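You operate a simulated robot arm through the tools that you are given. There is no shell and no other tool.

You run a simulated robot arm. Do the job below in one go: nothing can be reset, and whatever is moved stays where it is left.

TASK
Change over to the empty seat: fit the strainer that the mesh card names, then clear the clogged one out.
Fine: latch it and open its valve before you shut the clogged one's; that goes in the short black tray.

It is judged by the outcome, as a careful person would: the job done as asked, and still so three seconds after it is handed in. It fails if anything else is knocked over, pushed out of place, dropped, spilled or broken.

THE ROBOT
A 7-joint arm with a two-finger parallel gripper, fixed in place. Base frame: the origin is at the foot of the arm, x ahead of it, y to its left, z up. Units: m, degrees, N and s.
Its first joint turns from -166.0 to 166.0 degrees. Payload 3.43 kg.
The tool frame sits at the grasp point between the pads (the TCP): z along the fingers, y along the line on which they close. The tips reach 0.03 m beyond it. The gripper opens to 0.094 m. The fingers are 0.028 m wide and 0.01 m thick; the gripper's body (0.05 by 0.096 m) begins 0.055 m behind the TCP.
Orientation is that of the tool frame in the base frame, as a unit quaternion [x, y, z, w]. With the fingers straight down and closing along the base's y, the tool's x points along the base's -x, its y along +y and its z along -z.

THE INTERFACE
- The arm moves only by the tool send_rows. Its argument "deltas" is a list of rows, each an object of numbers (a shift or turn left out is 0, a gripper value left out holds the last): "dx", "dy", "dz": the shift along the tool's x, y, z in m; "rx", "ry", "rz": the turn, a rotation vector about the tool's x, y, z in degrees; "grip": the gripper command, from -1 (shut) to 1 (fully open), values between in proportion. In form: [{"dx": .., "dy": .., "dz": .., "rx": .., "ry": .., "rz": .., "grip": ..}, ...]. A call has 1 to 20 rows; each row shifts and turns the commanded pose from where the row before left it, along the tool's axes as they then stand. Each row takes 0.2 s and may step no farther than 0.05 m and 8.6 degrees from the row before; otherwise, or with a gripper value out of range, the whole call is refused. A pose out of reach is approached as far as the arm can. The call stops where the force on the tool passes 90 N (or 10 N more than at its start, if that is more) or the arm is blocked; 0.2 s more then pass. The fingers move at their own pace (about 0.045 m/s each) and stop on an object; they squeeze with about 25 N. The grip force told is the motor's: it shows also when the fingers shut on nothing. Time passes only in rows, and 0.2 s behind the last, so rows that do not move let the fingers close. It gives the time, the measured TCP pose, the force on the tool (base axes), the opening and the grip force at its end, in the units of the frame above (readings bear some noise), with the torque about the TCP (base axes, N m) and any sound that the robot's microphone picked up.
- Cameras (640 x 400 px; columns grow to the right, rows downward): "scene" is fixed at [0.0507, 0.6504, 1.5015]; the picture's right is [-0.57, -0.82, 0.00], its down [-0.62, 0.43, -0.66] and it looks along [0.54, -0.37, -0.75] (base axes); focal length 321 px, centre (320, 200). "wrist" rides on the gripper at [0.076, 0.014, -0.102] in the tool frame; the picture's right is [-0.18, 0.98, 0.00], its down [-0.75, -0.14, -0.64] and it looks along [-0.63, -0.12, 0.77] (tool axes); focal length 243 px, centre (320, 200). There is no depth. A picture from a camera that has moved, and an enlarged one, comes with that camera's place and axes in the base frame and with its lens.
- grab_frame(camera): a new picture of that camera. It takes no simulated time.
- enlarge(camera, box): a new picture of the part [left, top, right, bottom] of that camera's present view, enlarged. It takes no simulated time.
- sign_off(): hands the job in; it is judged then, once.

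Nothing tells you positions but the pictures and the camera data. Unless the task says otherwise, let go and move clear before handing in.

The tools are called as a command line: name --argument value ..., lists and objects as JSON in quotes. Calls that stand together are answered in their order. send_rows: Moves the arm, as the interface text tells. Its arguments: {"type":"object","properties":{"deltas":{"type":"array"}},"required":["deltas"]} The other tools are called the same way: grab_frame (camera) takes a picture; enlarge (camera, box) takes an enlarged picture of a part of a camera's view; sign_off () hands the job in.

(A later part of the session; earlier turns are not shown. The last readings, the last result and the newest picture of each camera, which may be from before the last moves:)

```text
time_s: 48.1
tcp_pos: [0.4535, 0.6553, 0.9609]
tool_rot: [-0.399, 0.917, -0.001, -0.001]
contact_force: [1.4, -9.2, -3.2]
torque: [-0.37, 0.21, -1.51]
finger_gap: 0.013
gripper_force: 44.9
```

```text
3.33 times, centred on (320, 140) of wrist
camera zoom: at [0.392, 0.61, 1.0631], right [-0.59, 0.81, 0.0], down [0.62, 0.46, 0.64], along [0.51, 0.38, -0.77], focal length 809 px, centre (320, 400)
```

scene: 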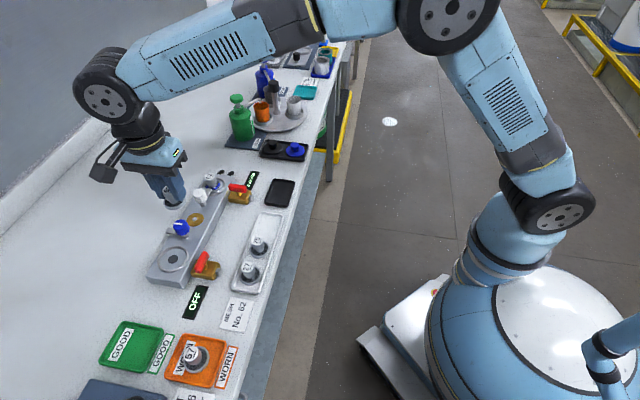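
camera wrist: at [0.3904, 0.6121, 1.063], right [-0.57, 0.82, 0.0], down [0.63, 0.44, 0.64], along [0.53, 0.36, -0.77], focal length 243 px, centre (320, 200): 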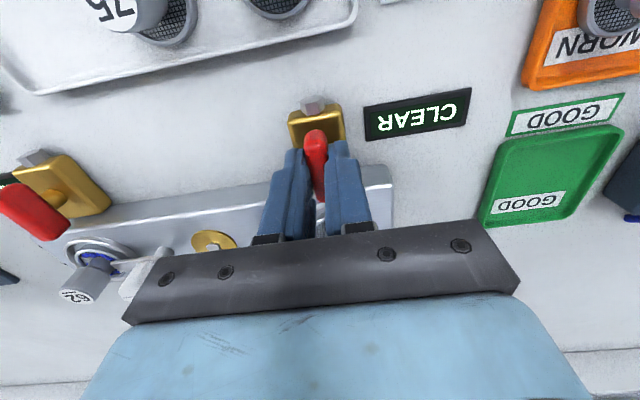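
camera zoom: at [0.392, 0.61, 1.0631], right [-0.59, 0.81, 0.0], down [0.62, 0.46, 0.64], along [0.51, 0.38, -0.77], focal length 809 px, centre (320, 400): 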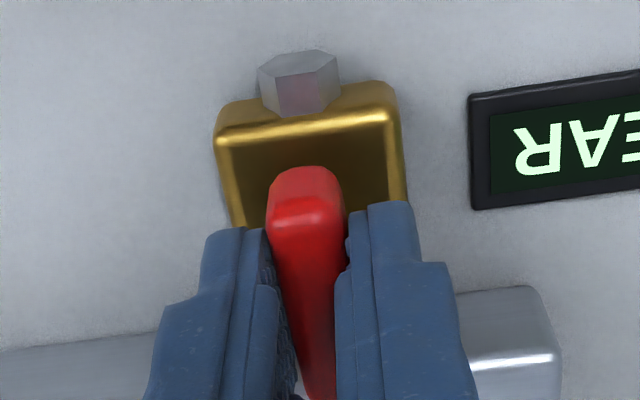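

The torque jumped, so the end stop is reached and the valve is fully open. I'll back off the strain, release and rise.

send_rows --deltas '[{"rz": 1.8}, {"grip": -0.2}, {}, {}, {"dz": -0.01}, {"dz": -0.03}, {"dz": -0.04}, {"dz": -0.04}, {}]'

grab_frame --camera "wrist"

enlarge --camera "scene" --box '[145, 165, 265, 305]'

```text
time_s: 50.1
tcp_pos: [0.4538, 0.6567, 1.0811]
tool_rot: [-0.385, 0.923, 0.0, -0.002]
contact_force: [0.2, 0.5, 1.2]
torque: [-0.02, -0.04, 0.04]
finger_gap: 0.0375
gripper_force: 0.1
```

```text
taken
camera wrist: at [0.3906, 0.6123, 1.184], right [-0.57, 0.82, 0.0], down [0.63, 0.44, 0.64], along [0.53, 0.36, -0.77], focal length 243 px, centre (320, 200)
```

wrist: 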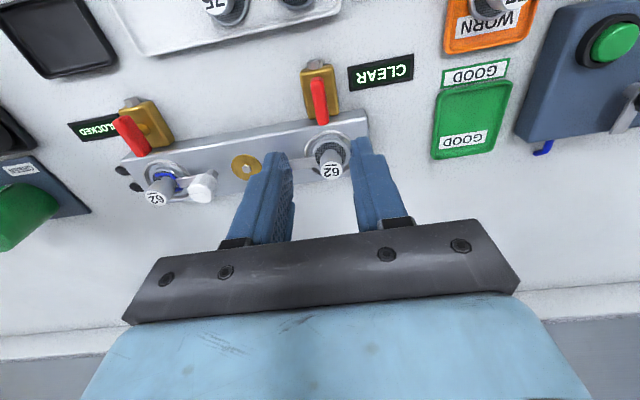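

```text
2.86 times, centred on (205, 235) of scene
camera zoom: at [0.0507, 0.6504, 1.5015], right [-0.57, -0.82, 0.0], down [-0.62, 0.43, -0.66], along [0.54, -0.37, -0.75], focal length 918 px, centre (649, 100)
```

zoom: 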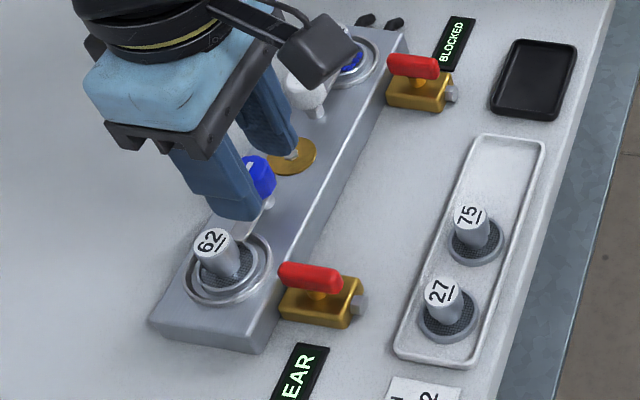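

The new strainer is latched, its valve is open and its display reads CLEAR. Next I'll shut the clogged one's valve, at about (0.599, 0.511), moving over it at a safe height.

send_rows --deltas '[{"dy": -0.0343}, {"dy": -0.0343}, {"dy": -0.0343}, {"dy": -0.0343}, {"dy": -0.0343}, {"dy": -0.0345, "dx": 0.0014}, {}, {"dz": 0.035}, {"dz": 0.035}, {}]'

grab_frame --camera "wrist"

enlarge --camera "wrist" --box '[220, 60, 420, 220]'

enlarge --camera "scene" --box '[200, 150, 280, 220]'

```text
time_s: 52.3
tcp_pos: [0.5986, 0.51, 1.0108]
tool_rot: [-0.384, 0.923, -0.001, -0.002]
contact_force: [1.1, 0.2, 0.6]
torque: [-0.03, -0.01, 0.0]
finger_gap: 0.0373
gripper_force: 0.1
```

```text
taken
camera wrist: at [0.5351, 0.4663, 1.1133], right [-0.57, 0.82, 0.0], down [0.63, 0.44, 0.64], along [0.53, 0.36, -0.77], focal length 243 px, centre (320, 200)
```

wrist: 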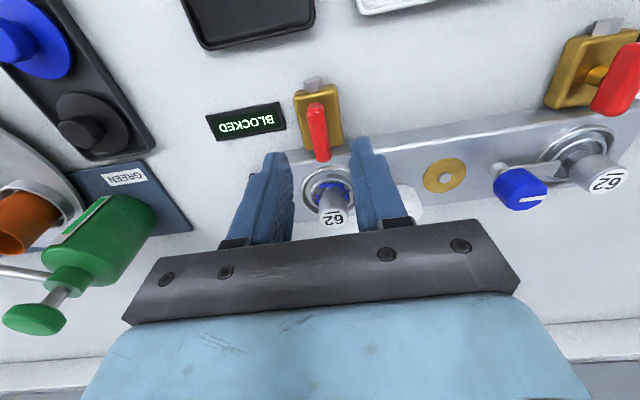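

```text
2.50 times, centred on (320, 140) of wrist
camera zoom: at [0.5351, 0.4663, 1.1133], right [-0.57, 0.82, 0.0], down [0.63, 0.44, 0.64], along [0.53, 0.36, -0.77], focal length 606 px, centre (320, 350)
```

zoom: 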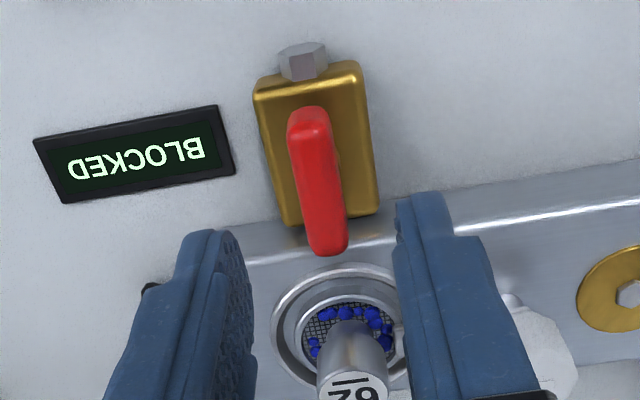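

```text
5.71 times, centred on (240, 185) of scene
camera zoom: at [0.0507, 0.6504, 1.5015], right [-0.57, -0.82, 0.0], down [-0.62, 0.43, -0.66], along [0.54, -0.37, -0.75], focal length 1836 px, centre (777, 286)
```

zoom: 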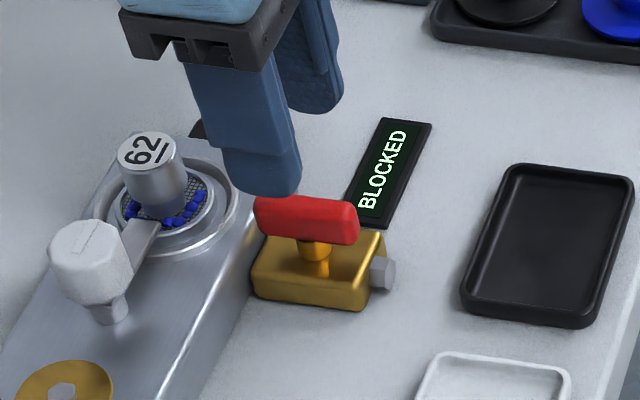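

The handle is centred between the fingers. I'll lower, grip, and test a few degrees clockwise, the opposite of the opening direction.

send_rows --deltas '[{"dz": 0.02}, {"dz": 0.02}, {"dz": 0.01}, {}, {"grip": -1}, {}, {}]'

enlarge --camera "wrist" --box '[220, 60, 420, 220]'

```text
time_s: 53.9
tcp_pos: [0.5989, 0.5078, 0.9615]
tool_rot: [-0.385, 0.923, -0.001, -0.001]
contact_force: [6.2, -7.2, -0.8]
torque: [-0.08, -0.24, -0.17]
finger_gap: 0.0128
gripper_force: 41.3
```

```text
2.50 times, centred on (320, 140) of wrist
camera zoom: at [0.5355, 0.4658, 1.0632], right [-0.57, 0.82, 0.0], down [0.63, 0.44, 0.64], along [0.53, 0.36, -0.77], focal length 606 px, centre (320, 350)
```

zoom: 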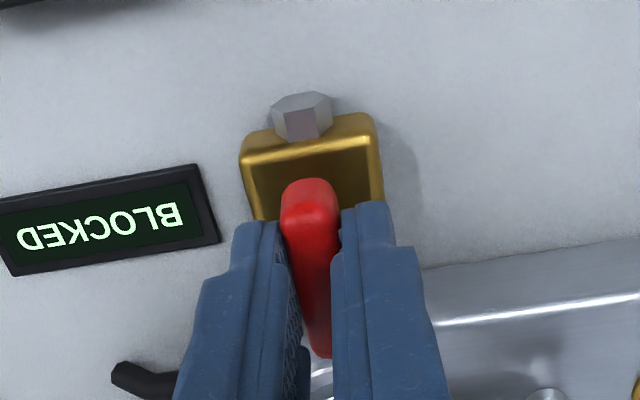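

send_rows --deltas '[{"dy": -0.0006}, {"rz": 3}, {"rz": 3}, {"rz": 3}]'

grab_frame --camera "wrist"

enlarge --camera "scene" --box '[200, 150, 280, 220]'

```text
time_s: 54.9
tcp_pos: [0.5978, 0.5095, 0.9613]
tool_rot: [-0.312, 0.95, 0.0, -0.002]
contact_force: [2.2, -3.3, 3.1]
torque: [-0.96, 1.15, 0.01]
finger_gap: 0.0127
gripper_force: 44.9
```

```text
taken
camera wrist: at [0.5292, 0.4764, 1.0632], right [-0.43, 0.9, 0.0], down [0.69, 0.33, 0.64], along [0.58, 0.28, -0.77], focal length 243 px, centre (320, 200)
```

wrist: 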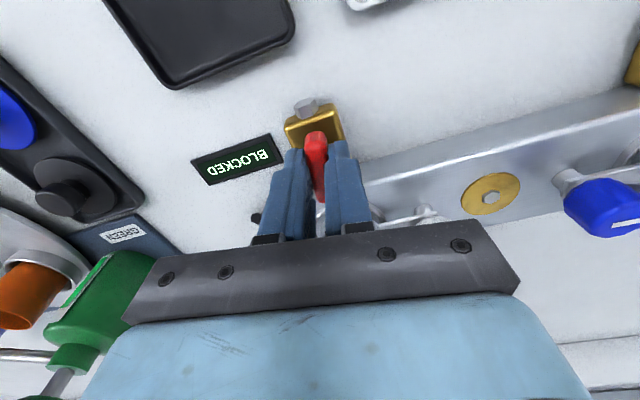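

```text
5.71 times, centred on (240, 185) of scene
camera zoom: at [0.0507, 0.6504, 1.5015], right [-0.57, -0.82, 0.0], down [-0.62, 0.43, -0.66], along [0.54, -0.37, -0.75], focal length 1836 px, centre (777, 286)
```

zoom: 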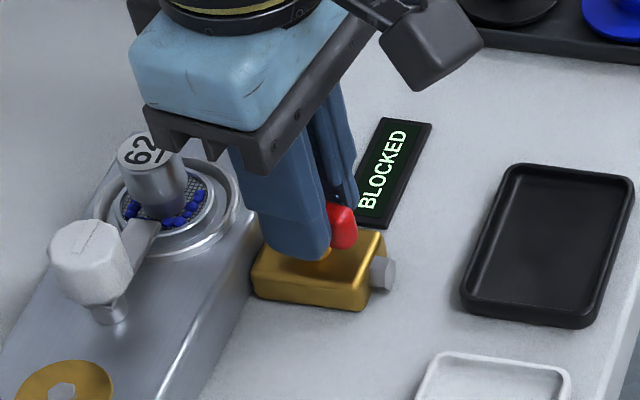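

The handle turns clockwise freely. I'll continue in stages, watching the forces.

send_rows --deltas '[{"rz": 5}, {"rz": 5}, {"rz": 5}, {"rz": 5}]'

enlarge --camera "scene" --box '[200, 150, 280, 220]'

```text
time_s: 55.9
tcp_pos: [0.5978, 0.5103, 0.9608]
tool_rot: [-0.14, 0.99, 0.0, -0.001]
contact_force: [-3.8, 7.1, -1.1]
torque: [0.01, 0.85, 0.01]
finger_gap: 0.0129
gripper_force: 45.6
```

```text
5.71 times, centred on (240, 185) of scene
camera zoom: at [0.0507, 0.6504, 1.5015], right [-0.57, -0.82, 0.0], down [-0.62, 0.43, -0.66], along [0.54, -0.37, -0.75], focal length 1836 px, centre (777, 286)
```

zoom: 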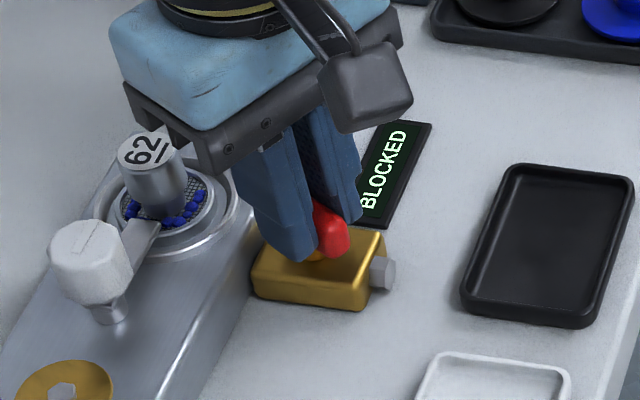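

send_rows --deltas '[{"dy": 0.0005}, {"rz": 5}, {"rz": 5}, {"rz": 5}, {"rz": 5}]'

enlarge --camera "scene" --box '[200, 150, 280, 220]'

```text
time_s: 57.1
tcp_pos: [0.5981, 0.5119, 0.961]
tool_rot: [0.032, 0.999, -0.001, -0.001]
contact_force: [-5.2, 17.1, 0.3]
torque: [0.52, 0.92, 0.04]
finger_gap: 0.0128
gripper_force: 45.0
```

```text
5.71 times, centred on (240, 185) of scene
camera zoom: at [0.0507, 0.6504, 1.5015], right [-0.57, -0.82, 0.0], down [-0.62, 0.43, -0.66], along [0.54, -0.37, -0.75], focal length 1836 px, centre (777, 286)
```

zoom: 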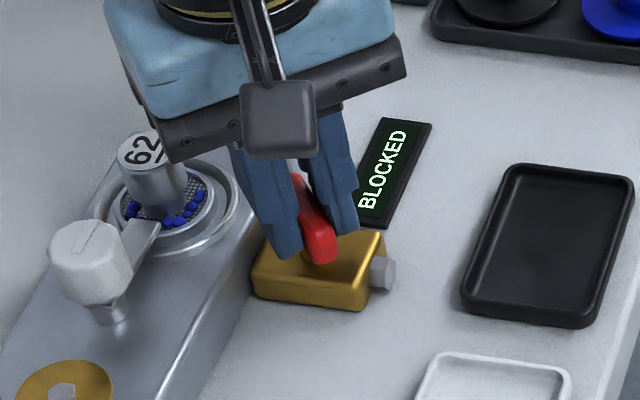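

send_rows --deltas '[{"dy": 0.001, "dx": 0.0003}, {"rz": 5}, {"rz": 5}, {"rz": 5}, {"rz": 5}]'

enlarge --camera "scene" --box '[200, 150, 280, 220]'

```text
time_s: 58.3
tcp_pos: [0.5977, 0.5119, 0.9607]
tool_rot: [0.205, 0.979, 0.001, 0.0]
contact_force: [-0.6, 24.2, 6.4]
torque: [1.03, 0.9, 0.05]
finger_gap: 0.0128
gripper_force: 45.1
```

```text
5.71 times, centred on (240, 185) of scene
camera zoom: at [0.0507, 0.6504, 1.5015], right [-0.57, -0.82, 0.0], down [-0.62, 0.43, -0.66], along [0.54, -0.37, -0.75], focal length 1836 px, centre (777, 286)
```

zoom: 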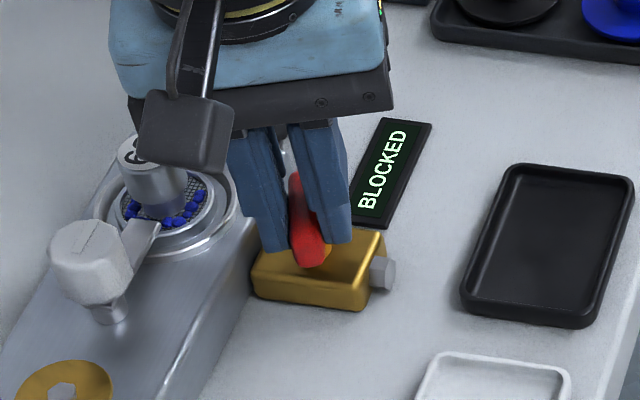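

send_rows --deltas '[{"dy": 0.0014, "dx": 0.0006}, {"rz": 5}, {"rz": 5}, {"rz": 5}, {"rz": 4}]'

enlarge --camera "scene" --box '[200, 150, 280, 220]'

grab_frame --camera "wrist"

```text
time_s: 59.5
tcp_pos: [0.5972, 0.5134, 0.9603]
tool_rot: [0.365, 0.931, -0.001, -0.001]
contact_force: [6.6, 28.8, 8.5]
torque: [1.0, -0.09, 0.05]
finger_gap: 0.0127
gripper_force: 45.3
```

```text
5.71 times, centred on (240, 185) of scene
camera zoom: at [0.0507, 0.6504, 1.5015], right [-0.57, -0.82, 0.0], down [-0.62, 0.43, -0.66], along [0.54, -0.37, -0.75], focal length 1836 px, centre (777, 286)
```

zoom: 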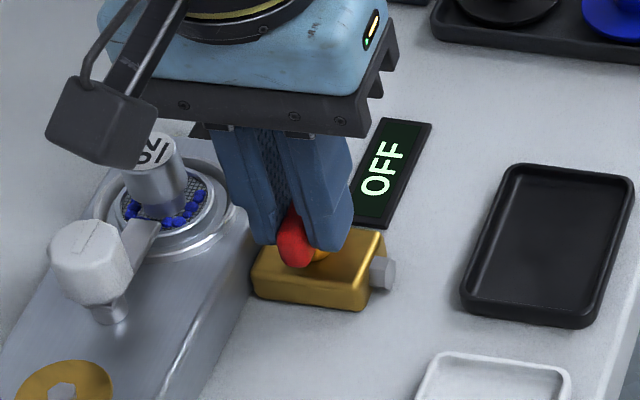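

```text
taken
camera wrist: at [0.5529, 0.576, 1.0629], right [0.8, 0.6, 0.0], down [0.46, -0.61, 0.64], along [0.38, -0.52, -0.77], focal length 243 px, centre (320, 200)
```

wrist: 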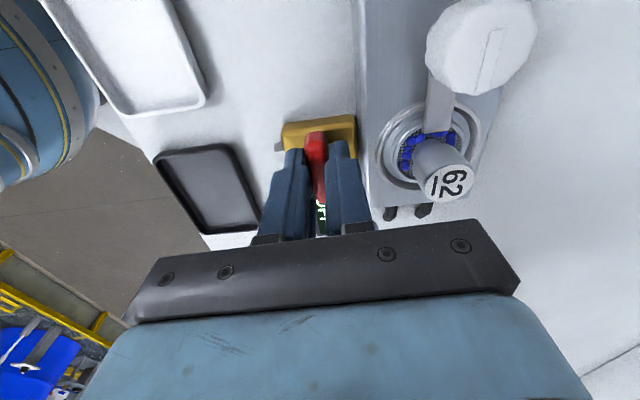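

The display now reads OFF. I'll relieve the side load and nudge to the end stop.

send_rows --deltas '[{"dy": 0.0012, "dx": 0.0006}, {"rz": 1.5}, {"rz": 1.5}, {}]'

enlarge --camera "scene" --box '[200, 150, 280, 220]'

```text
time_s: 60.5
tcp_pos: [0.5973, 0.513, 0.9608]
tool_rot: [0.39, 0.921, -0.002, 0.0]
contact_force: [3.8, 12.1, 13.8]
torque: [0.53, -0.3, 0.76]
finger_gap: 0.0129
gripper_force: 45.1
```

```text
5.71 times, centred on (240, 185) of scene
camera zoom: at [0.0507, 0.6504, 1.5015], right [-0.57, -0.82, 0.0], down [-0.62, 0.43, -0.66], along [0.54, -0.37, -0.75], focal length 1836 px, centre (777, 286)
```

zoom: 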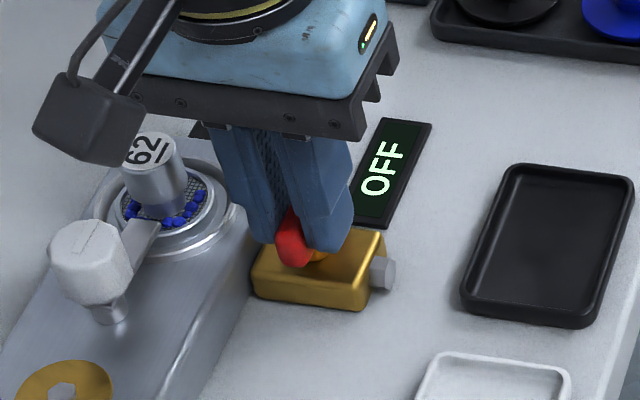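

End stop felt, so the clogged side is shut. I'll back off, release and rise, then look at the grey latch.

send_rows --deltas '[{"rz": -1.5}, {"grip": -0.2}, {}, {}, {"dz": -0.01}, {"dz": -0.03}, {"dz": -0.04}, {"dz": -0.03}, {}]'

grab_frame --camera "wrist"

enlarge --camera "wrist" --box '[370, 0, 530, 180]'

enlarge --camera "scene" --box '[140, 160, 270, 290]'

enlarge --camera "scene" --box '[185, 165, 235, 215]'

```text
time_s: 62.5
tcp_pos: [0.5968, 0.5157, 1.0699]
tool_rot: [0.377, 0.926, -0.002, -0.001]
contact_force: [-1.0, -0.9, 0.7]
torque: [-0.01, -0.01, 0.01]
finger_gap: 0.0376
gripper_force: 0.1
```

```text
taken
camera wrist: at [0.5544, 0.5781, 1.1721], right [0.82, 0.58, 0.0], down [0.44, -0.63, 0.64], along [0.37, -0.53, -0.77], focal length 243 px, centre (320, 200)
```

wrist: 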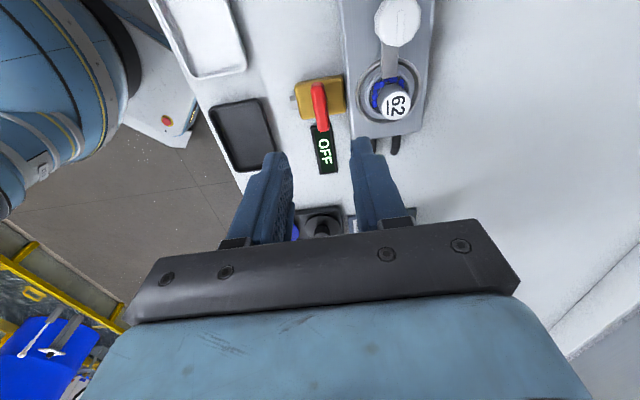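

```text
2.22 times, centred on (450, 90) of wrist
camera zoom: at [0.5544, 0.5781, 1.1721], right [0.82, 0.58, 0.0], down [0.44, -0.63, 0.64], along [0.37, -0.53, -0.77], focal length 539 px, centre (31, 444)
```

zoom: 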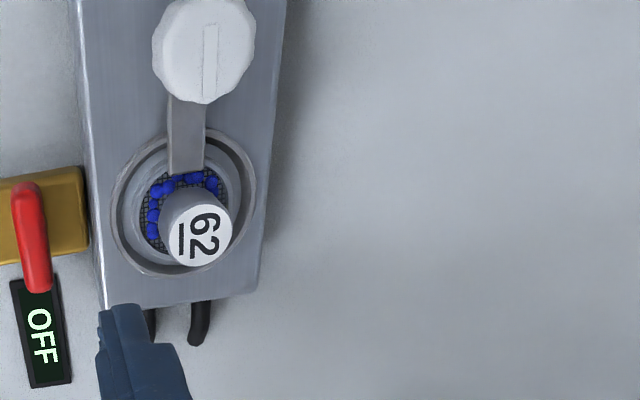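

```text
3.08 times, centred on (205, 225) of scene
camera zoom: at [0.0507, 0.6504, 1.5015], right [-0.57, -0.82, 0.0], down [-0.62, 0.43, -0.66], along [0.54, -0.37, -0.75], focal length 989 px, centre (674, 123)
```

zoom: 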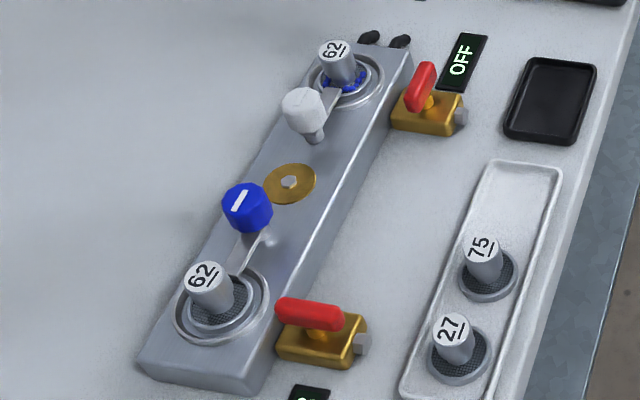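

```text
8.00 times, centred on (210, 190) of scene
camera zoom: at [0.0507, 0.6504, 1.5015], right [-0.57, -0.82, 0.0], down [-0.62, 0.43, -0.66], along [0.54, -0.37, -0.75], focal length 2571 px, centre (1200, 280)
```

zoom: 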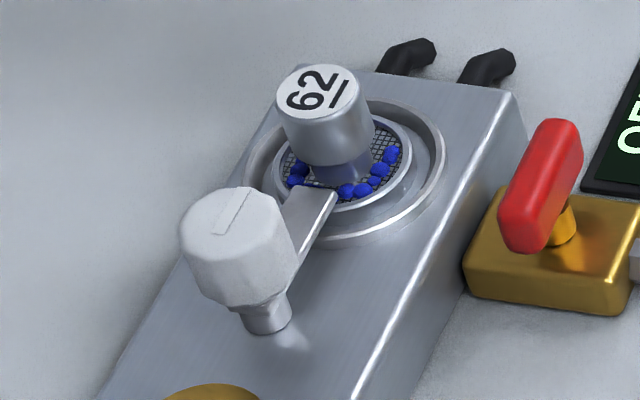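

Both displays are right: the new side reads CLEAR and the clogged side OFF. Next I'll move over the grey latch knob at about (0.606, 0.598) and check alignment.

send_rows --deltas '[{"dx": 0.017, "dy": 0.0218, "grip": 0.08}, {"dx": 0.017, "dy": 0.0218}, {"dx": 0.0166, "dy": 0.0218}, {}, {"dz": 0.03}, {"dz": 0.031}, {}]'

grab_frame --camera "wrist"

enlarge --camera "wrist" --box '[240, 80, 400, 220]'

enlarge --camera "scene" --box '[165, 155, 245, 225]'

```text
time_s: 64.1
tcp_pos: [0.6083, 0.5958, 1.009]
tool_rot: [0.376, 0.927, -0.002, -0.001]
contact_force: [-0.6, -0.2, -0.1]
torque: [0.04, -0.01, 0.01]
finger_gap: 0.051
gripper_force: 0.0
```

```text
taken
camera wrist: at [0.5644, 0.6599, 1.1108], right [0.82, 0.58, 0.0], down [0.44, -0.63, 0.64], along [0.37, -0.53, -0.77], focal length 243 px, centre (320, 200)
```

wrist: 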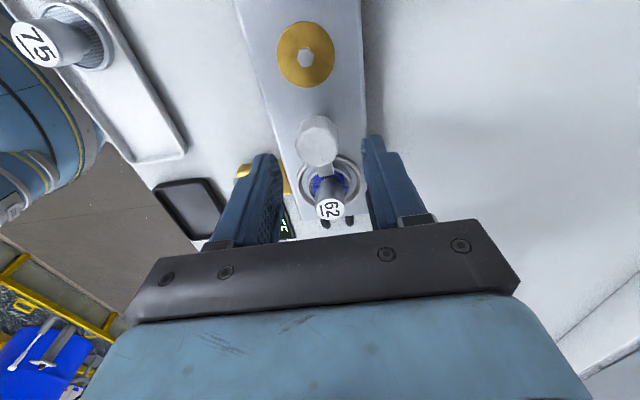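

```text
2.86 times, centred on (320, 150) of wrist
camera zoom: at [0.5644, 0.6599, 1.1108], right [0.82, 0.58, 0.0], down [0.44, -0.63, 0.64], along [0.37, -0.53, -0.77], focal length 693 px, centre (320, 343)
```

zoom: 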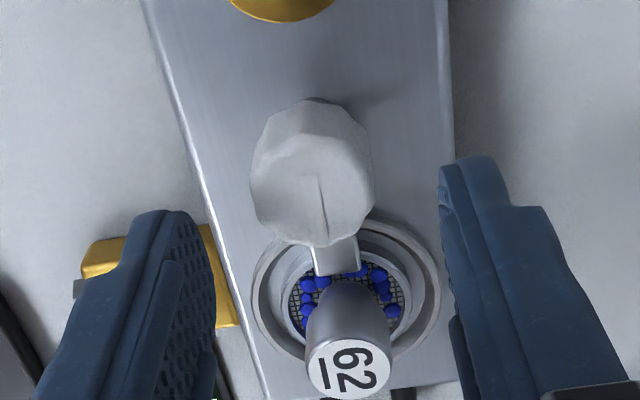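

```text
5.71 times, centred on (205, 190) of scene
camera zoom: at [0.0507, 0.6504, 1.5015], right [-0.57, -0.82, 0.0], down [-0.62, 0.43, -0.66], along [0.54, -0.37, -0.75], focal length 1836 px, centre (977, 257)
```

zoom: 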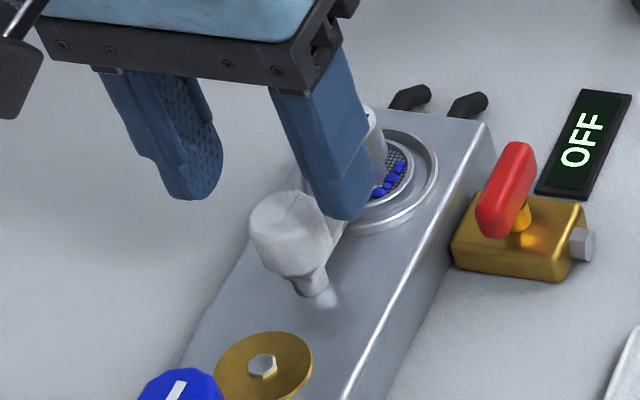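

The grey knob sits about 2.5 mm nearer and 1.5 mm to the side. I'll correct, lower and grip.

send_rows --deltas '[{"dx": 0.0025, "dy": -0.0015}, {"dz": 0.014}, {"dz": 0.0135}, {}, {"grip": -1}, {}, {}, {}]'

enlarge --camera "wrist" --box '[240, 80, 400, 220]'

enlarge --camera "scene" --box '[165, 155, 245, 225]'

```text
time_s: 65.9
tcp_pos: [0.6049, 0.597, 0.9815]
tool_rot: [0.376, 0.927, -0.001, 0.0]
contact_force: [1.9, 3.7, -3.2]
torque: [0.49, -0.57, 0.0]
finger_gap: 0.0275
gripper_force: 45.1
```

```text
2.86 times, centred on (320, 150) of wrist
camera zoom: at [0.5618, 0.6607, 1.0837], right [0.82, 0.58, 0.0], down [0.44, -0.63, 0.64], along [0.37, -0.53, -0.77], focal length 693 px, centre (320, 343)
```

zoom: 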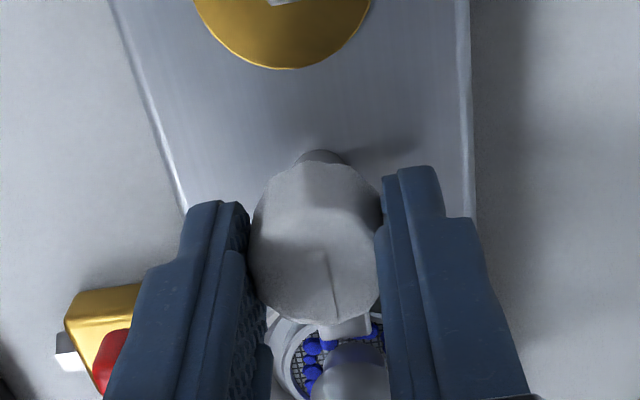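

```text
5.71 times, centred on (205, 190) of scene
camera zoom: at [0.0507, 0.6504, 1.5015], right [-0.57, -0.82, 0.0], down [-0.62, 0.43, -0.66], along [0.54, -0.37, -0.75], focal length 1836 px, centre (977, 257)
```

zoom: 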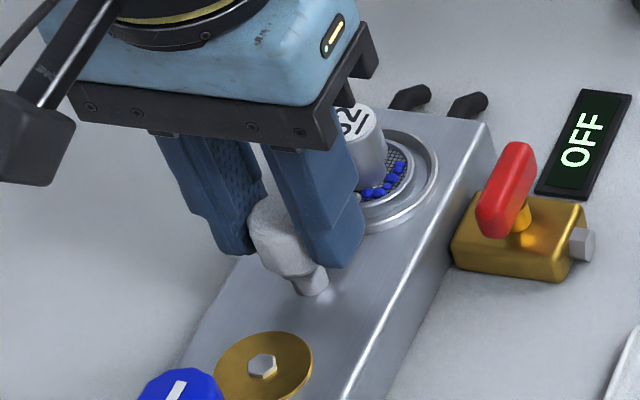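

The knob is gripped. I'll test a few degrees counter-clockwise, which would swing its arm outward and away from the strainer.

send_rows --deltas '[{"rz": -2}, {"rz": -2}, {"rz": -2}]'

enlarge --camera "scene" --box '[165, 155, 245, 225]'

```text
time_s: 66.7
tcp_pos: [0.6054, 0.5969, 0.9809]
tool_rot: [0.327, 0.945, -0.002, -0.001]
contact_force: [3.3, 5.0, -1.7]
torque: [0.69, -0.29, -0.03]
finger_gap: 0.0276
gripper_force: 45.1
```

```text
5.71 times, centred on (205, 190) of scene
camera zoom: at [0.0507, 0.6504, 1.5015], right [-0.57, -0.82, 0.0], down [-0.62, 0.43, -0.66], along [0.54, -0.37, -0.75], focal length 1836 px, centre (977, 257)
```

zoom: 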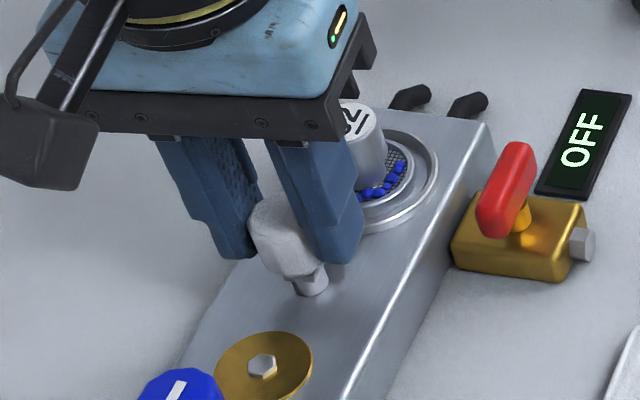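

It turns freely that way, so I'll continue.

send_rows --deltas '[{"rz": -5}, {"rz": -5}, {"rz": -5}, {"rz": -5}]'

enlarge --camera "scene" --box '[165, 155, 245, 225]'

```text
time_s: 67.7
tcp_pos: [0.6046, 0.5979, 0.9822]
tool_rot: [0.158, 0.987, -0.001, -0.001]
contact_force: [6.8, 7.2, 1.0]
torque: [0.5, -0.93, -0.02]
finger_gap: 0.0275
gripper_force: 45.1
```

```text
5.71 times, centred on (205, 190) of scene
camera zoom: at [0.0507, 0.6504, 1.5015], right [-0.57, -0.82, 0.0], down [-0.62, 0.43, -0.66], along [0.54, -0.37, -0.75], focal length 1836 px, centre (977, 257)
```

zoom: 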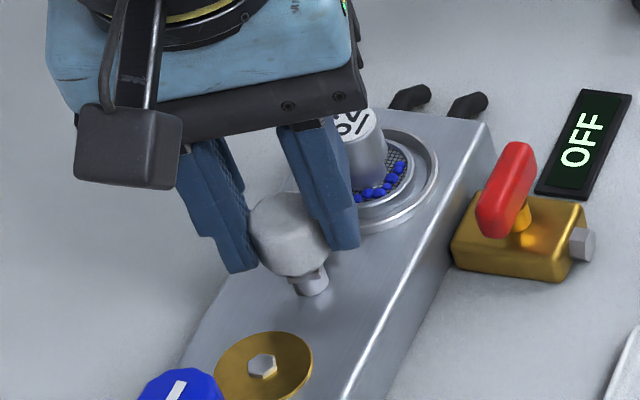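

send_rows --deltas '[{"dx": -0.0002, "dy": 0.0006}, {"rz": -5}, {"rz": -5}, {"rz": -5}, {"rz": -5}, {"rz": -5}]'

enlarge --camera "scene" --box '[165, 155, 245, 225]'

grab_frame --camera "wrist"

```text
time_s: 69.1
tcp_pos: [0.605, 0.5984, 0.9803]
tool_rot: [-0.059, 0.998, -0.001, -0.001]
contact_force: [8.9, 10.6, -0.1]
torque: [0.95, -0.75, -0.05]
finger_gap: 0.0276
gripper_force: 45.3
```

```text
5.71 times, centred on (205, 190) of scene
camera zoom: at [0.0507, 0.6504, 1.5015], right [-0.57, -0.82, 0.0], down [-0.62, 0.43, -0.66], along [0.54, -0.37, -0.75], focal length 1836 px, centre (977, 257)
```

zoom: 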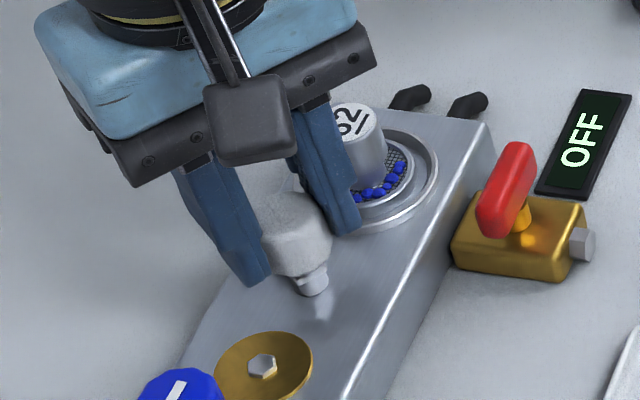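

```text
taken
camera wrist: at [0.5294, 0.6032, 1.0839], right [0.07, 1.0, 0.0], down [0.77, -0.05, 0.64], along [0.64, -0.04, -0.77], focal length 243 px, centre (320, 200)
```

wrist: 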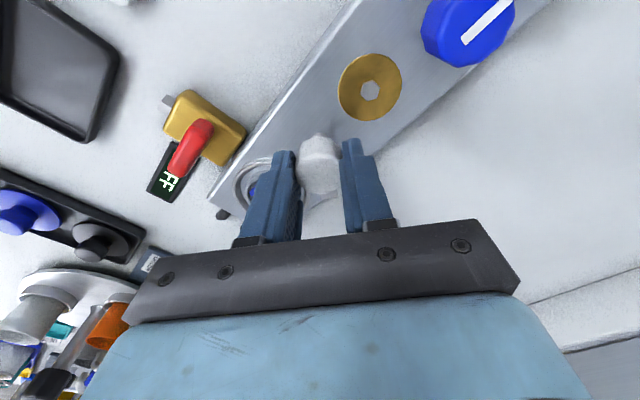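

send_rows --deltas '[{"dx": -0.0006, "dy": 0.0005}, {"rz": -5}, {"rz": -5}, {"rz": -5}, {"rz": -5}]'

enlarge --camera "scene" --box '[165, 155, 245, 225]'

```text
time_s: 70.3
tcp_pos: [0.6056, 0.5981, 0.9816]
tool_rot: [-0.232, 0.973, -0.001, -0.001]
contact_force: [1.0, 6.6, 1.1]
torque: [0.5, 0.48, -0.03]
finger_gap: 0.0273
gripper_force: 45.0
```

```text
5.71 times, centred on (205, 190) of scene
camera zoom: at [0.0507, 0.6504, 1.5015], right [-0.57, -0.82, 0.0], down [-0.62, 0.43, -0.66], along [0.54, -0.37, -0.75], focal length 1836 px, centre (977, 257)
```

zoom: 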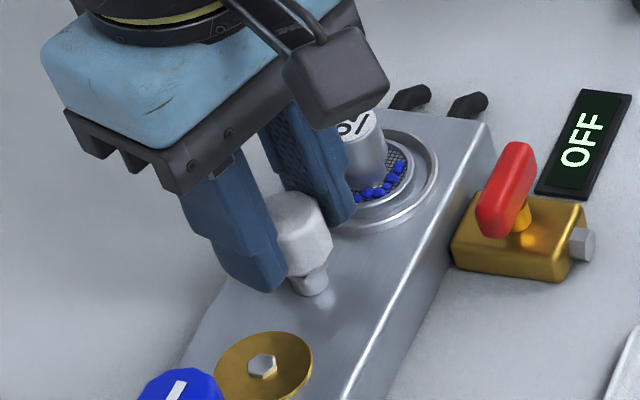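

send_rows --deltas '[{"rz": -5}, {"rz": -5}, {"rz": -5}, {"rz": -4}]'

enlarge --camera "scene" --box '[165, 155, 245, 225]'

grab_frame --camera "wrist"

```text
time_s: 71.3
tcp_pos: [0.6062, 0.5989, 0.9816]
tool_rot: [-0.389, 0.921, -0.001, -0.002]
contact_force: [-3.1, 10.7, -4.2]
torque: [0.24, -0.63, -0.08]
finger_gap: 0.0276
gripper_force: 45.0
```

```text
5.71 times, centred on (205, 190) of scene
camera zoom: at [0.0507, 0.6504, 1.5015], right [-0.57, -0.82, 0.0], down [-0.62, 0.43, -0.66], along [0.54, -0.37, -0.75], focal length 1836 px, centre (977, 257)
```

zoom: 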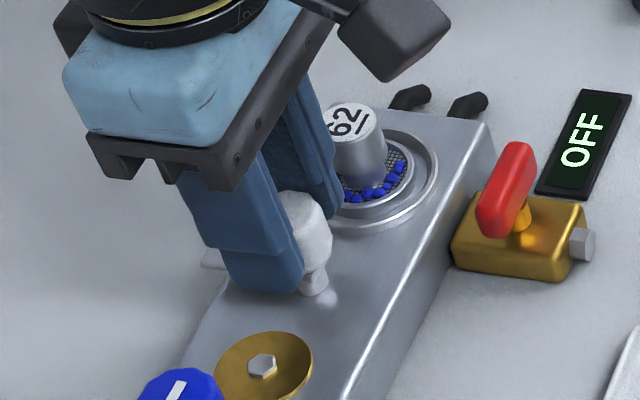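

```text
taken
camera wrist: at [0.5432, 0.5541, 1.084], right [-0.58, 0.82, 0.0], down [0.63, 0.44, 0.64], along [0.52, 0.37, -0.77], focal length 243 px, centre (320, 200)
```

wrist: 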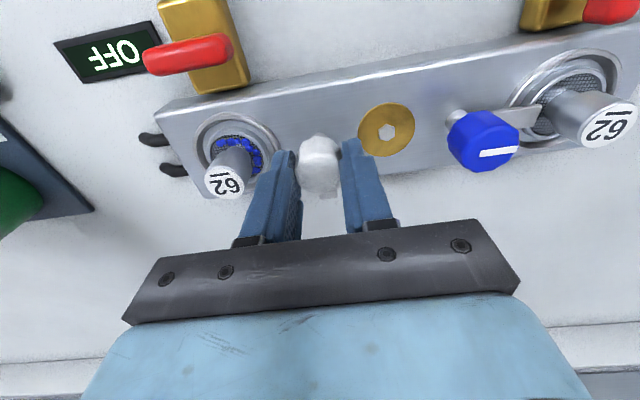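

The grey latch is swung fully outward and the clogged strainer is free. I'll release, rise, and turn back to −44° over the clogged strainer.

send_rows --deltas '[{"grip": -0.12}, {}, {}, {"dz": -0.01}, {"dz": -0.03}, {"dz": -0.04}, {"dz": -0.02}, {}]'

grab_frame --camera "wrist"

enlarge --camera "scene" --box '[145, 155, 265, 285]'

```text
time_s: 73.1
tcp_pos: [0.6064, 0.5976, 1.0821]
tool_rot: [-0.388, 0.922, 0.0, -0.001]
contact_force: [0.0, -0.2, 0.4]
torque: [0.01, 0.02, 0.0]
finger_gap: 0.0416
gripper_force: 0.0
```

```text
taken
camera wrist: at [0.5445, 0.554, 1.1843], right [-0.58, 0.82, 0.0], down [0.63, 0.44, 0.64], along [0.52, 0.37, -0.77], focal length 243 px, centre (320, 200)
```

wrist: 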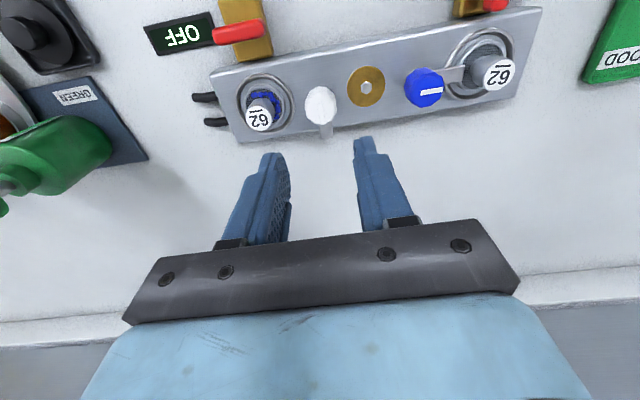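

```text
3.08 times, centred on (205, 220) of scene
camera zoom: at [0.0507, 0.6504, 1.5015], right [-0.57, -0.82, 0.0], down [-0.62, 0.43, -0.66], along [0.54, -0.37, -0.75], focal length 989 px, centre (674, 138)
```

zoom: 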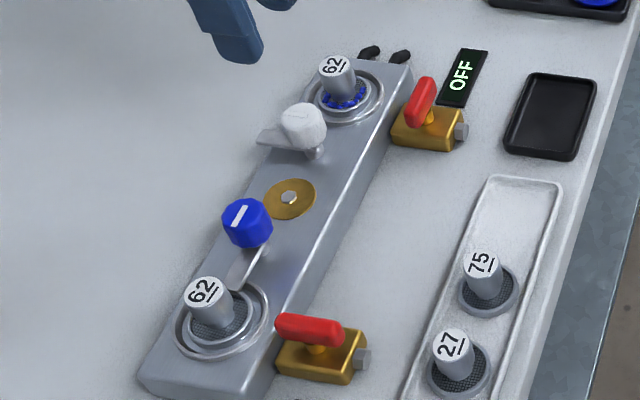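

send_rows --deltas '[{"dx": 0.001, "dy": -0.0287, "grip": 0.1}, {"dx": 0.001, "dy": -0.0287}, {"rz": 8.18}, {"rz": 8.18}, {"rz": 8.18}, {"rz": 8.18}, {"rz": 8.18}, {"rz": 8.18}, {"rz": 8.18}, {"rz": 8.18}, {"rz": 8.18}, {"rz": 8.18}, {"rz": 8.18}, {"dz": 0.03}, {"dz": 0.03}, {}]'

grab_frame --camera "wrist"

enlarge --camera "wrist" --box '[220, 80, 420, 220]'

enlarge --camera "scene" --box '[180, 145, 250, 205]'

```text
time_s: 76.5
tcp_pos: [0.6456, 0.5559, 1.0221]
tool_rot: [0.376, 0.927, -0.001, -0.001]
contact_force: [0.0, 0.9, -0.3]
torque: [0.0, -0.01, 0.0]
finger_gap: 0.0516
gripper_force: 0.0
```

```text
taken
camera wrist: at [0.6022, 0.6199, 1.123], right [0.82, 0.58, 0.0], down [0.44, -0.63, 0.64], along [0.37, -0.53, -0.77], focal length 243 px, centre (320, 200)
```

wrist: 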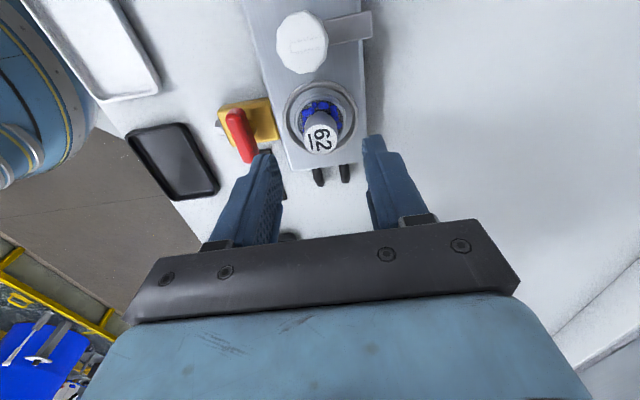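

```text
2.86 times, centred on (320, 150) of wrist
camera zoom: at [0.6022, 0.6199, 1.123], right [0.82, 0.58, 0.0], down [0.44, -0.63, 0.64], along [0.37, -0.53, -0.77], focal length 693 px, centre (320, 343)
```

zoom: 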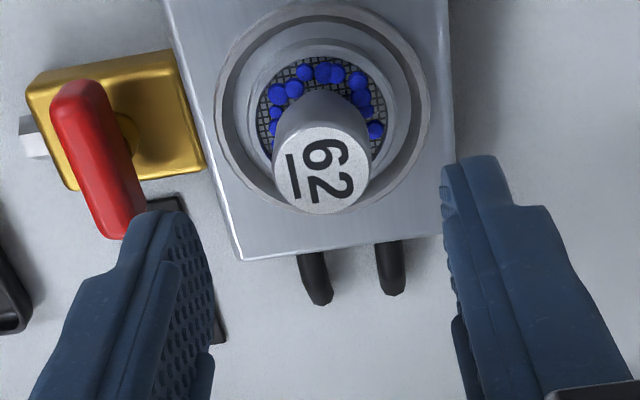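

```text
6.67 times, centred on (215, 175) of scene
camera zoom: at [0.0507, 0.6504, 1.5015], right [-0.57, -0.82, 0.0], down [-0.62, 0.43, -0.66], along [0.54, -0.37, -0.75], focal length 2143 px, centre (1020, 367)
```

zoom: 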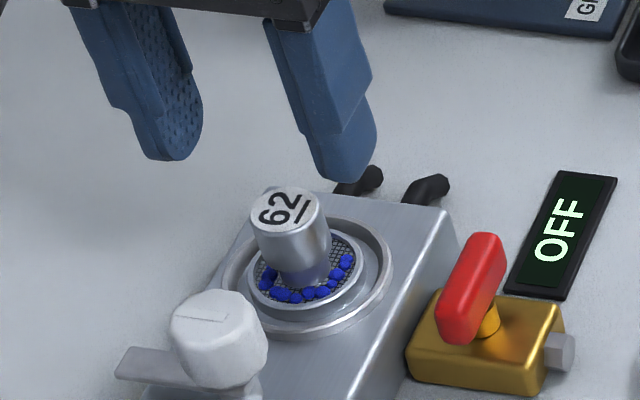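

The label column shows it is centred across the fingers, with a 1 mm shift needed along. I'll lower to the same relative height that worked on the fresh strainer.

send_rows --deltas '[{"dx": -0.0012}, {"dz": 0.02}, {"dz": 0.016}, {"dz": 0.0125}, {}, {"grip": -0.3}, {}]'

enlarge --camera "wrist" --box '[220, 80, 420, 220]'

enlarge --camera "scene" --box '[180, 145, 250, 205]'

```text
time_s: 78.1
tcp_pos: [0.6469, 0.5542, 0.972]
tool_rot: [0.376, 0.927, -0.002, -0.001]
contact_force: [-0.6, 0.8, 0.7]
torque: [-0.06, 0.0, 0.04]
finger_gap: 0.0329
gripper_force: 0.1
```

```text
2.86 times, centred on (320, 150) of wrist
camera zoom: at [0.6028, 0.6195, 1.0752], right [0.82, 0.58, 0.0], down [0.44, -0.63, 0.64], along [0.37, -0.53, -0.77], focal length 693 px, centre (320, 343)
```

zoom: 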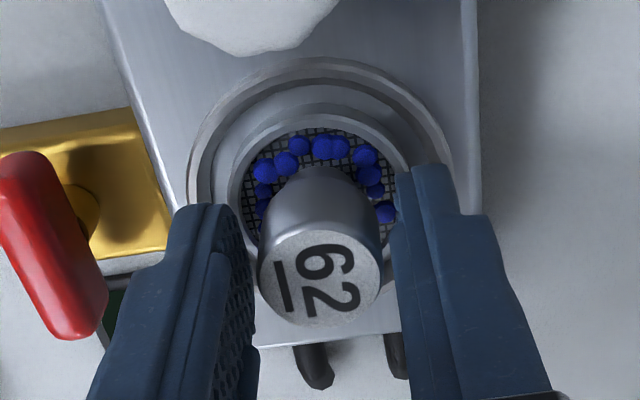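

```text
6.67 times, centred on (215, 175) of scene
camera zoom: at [0.0507, 0.6504, 1.5015], right [-0.57, -0.82, 0.0], down [-0.62, 0.43, -0.66], along [0.54, -0.37, -0.75], focal length 2143 px, centre (1020, 367)
```

zoom: 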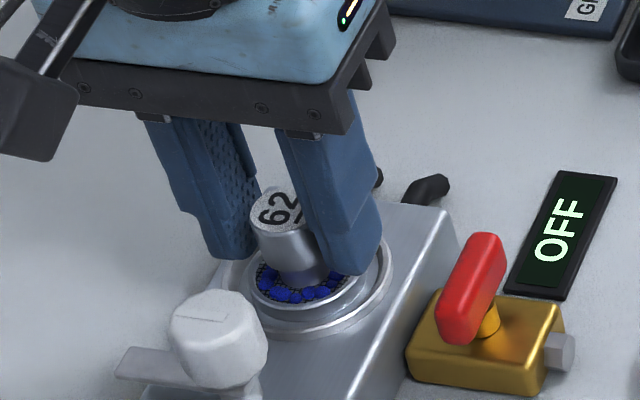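

send_rows --deltas '[{"grip": -1}, {}, {}, {}]'

enlarge --camera "wrist" --box '[220, 80, 420, 220]'

```text
time_s: 79.1
tcp_pos: [0.6459, 0.5562, 0.9738]
tool_rot: [0.376, 0.927, -0.002, 0.0]
contact_force: [-0.3, -0.7, 0.6]
torque: [-0.02, 0.0, 0.02]
finger_gap: 0.0235
gripper_force: 25.1
```

```text
2.86 times, centred on (320, 150) of wrist
camera zoom: at [0.6028, 0.6195, 1.0754], right [0.82, 0.58, 0.0], down [0.44, -0.63, 0.64], along [0.37, -0.53, -0.77], focal length 693 px, centre (320, 343)
```

zoom: 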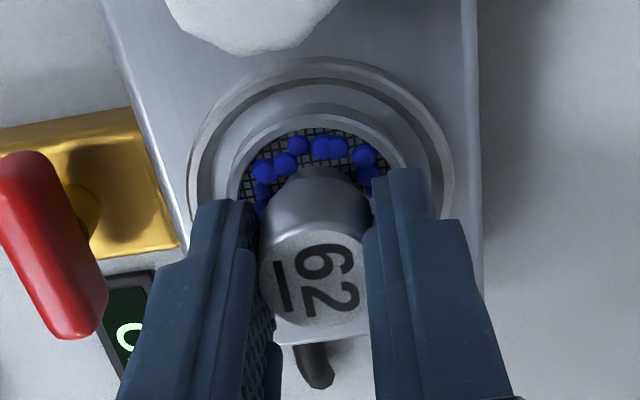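

A clean grip with negligible load. I'll lift gently and keep it level because of the debris on the mesh.

send_rows --deltas '[{"dz": -0.003}, {"dz": -0.005}, {"dz": -0.007}, {"dz": -0.01}, {}]'

enlarge --camera "wrist" --box '[220, 80, 420, 220]'

enlarge --camera "scene" --box '[180, 145, 250, 205]'

```text
time_s: 80.3
tcp_pos: [0.6458, 0.5552, 0.9998]
tool_rot: [0.376, 0.927, -0.002, 0.0]
contact_force: [0.4, -0.1, -1.4]
torque: [-0.01, -0.03, -0.02]
finger_gap: 0.0238
gripper_force: 25.6
```

```text
2.86 times, centred on (320, 150) of wrist
camera zoom: at [0.6026, 0.6197, 1.1004], right [0.82, 0.58, 0.0], down [0.44, -0.63, 0.64], along [0.37, -0.53, -0.77], focal length 693 px, centre (320, 343)
```

zoom: 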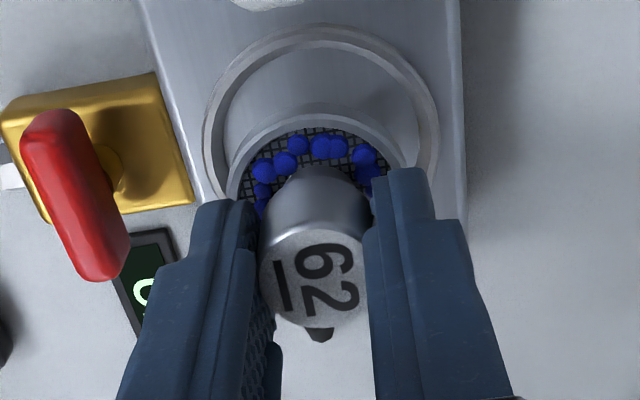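

```text
6.67 times, centred on (215, 175) of scene
camera zoom: at [0.0507, 0.6504, 1.5015], right [-0.57, -0.82, 0.0], down [-0.62, 0.43, -0.66], along [0.54, -0.37, -0.75], focal length 2143 px, centre (1020, 367)
```

zoom: 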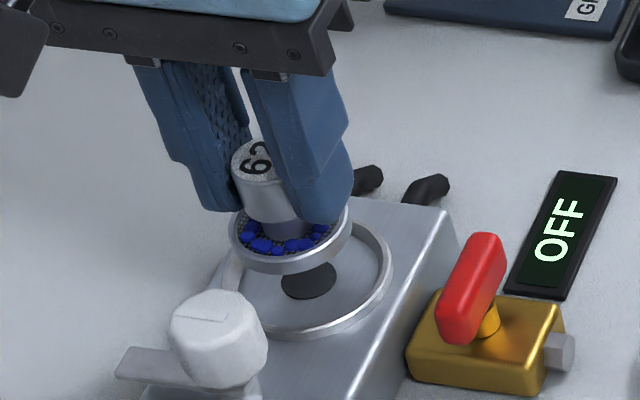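

The clogged strainer is out with its debris intact. The short black tray, the empty one, is centred at about (0.561, 0.418), so I'll raise and carry the strainer there smoothly.

send_rows --deltas '[{"dz": -0.015}, {"dz": -0.02}, {"dz": -0.02}, {"dz": -0.005}, {"dx": -0.0022, "dy": -0.01}, {"dx": -0.0044, "dy": -0.0196}, {"dx": -0.0044, "dy": -0.0196}, {"dx": -0.0044, "dy": -0.0196}, {"dx": -0.0044, "dy": -0.0196}, {"dx": -0.0044, "dy": -0.0196}, {"dx": -0.0044, "dy": -0.0196}, {"dx": -0.0044, "dy": -0.0196}, {"dx": -0.0021, "dy": -0.01}, {}]'

grab_frame --camera "wrist"

grab_frame --camera "scene"

enlarge --camera "scene" --box '[235, 145, 315, 225]'

```text
time_s: 83.3
tcp_pos: [0.5609, 0.4181, 1.0583]
tool_rot: [0.376, 0.927, -0.001, 0.0]
contact_force: [-0.2, 0.8, -2.0]
torque: [-0.01, -0.04, 0.03]
finger_gap: 0.0237
gripper_force: 25.1
```

```text
taken
camera wrist: at [0.5183, 0.4824, 1.1607], right [0.82, 0.58, 0.0], down [0.44, -0.63, 0.64], along [0.37, -0.53, -0.77], focal length 243 px, centre (320, 200)
```

wrist: 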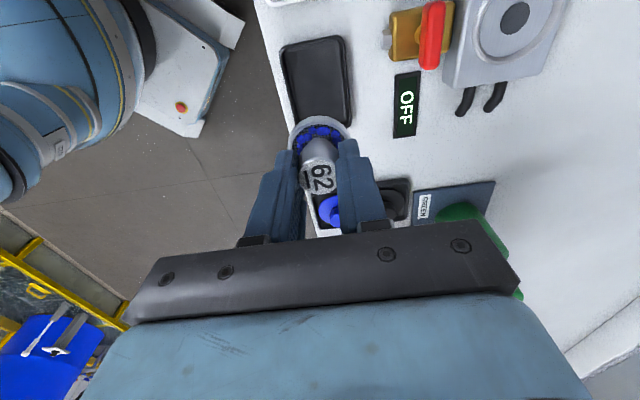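

```text
taken
```

scene: 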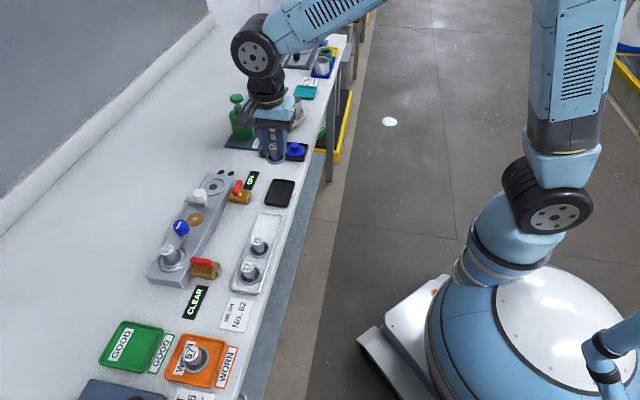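

```text
5.00 times, centred on (275, 185) of scene
camera zoom: at [0.0507, 0.6504, 1.5015], right [-0.57, -0.82, 0.0], down [-0.62, 0.43, -0.66], along [0.54, -0.37, -0.75], focal length 1607 px, centre (545, 275)
```

zoom: 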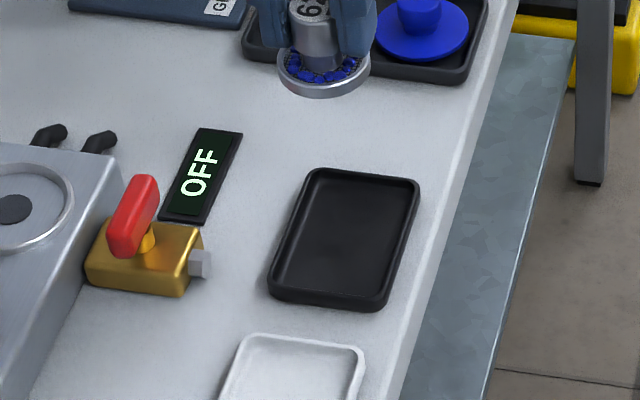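

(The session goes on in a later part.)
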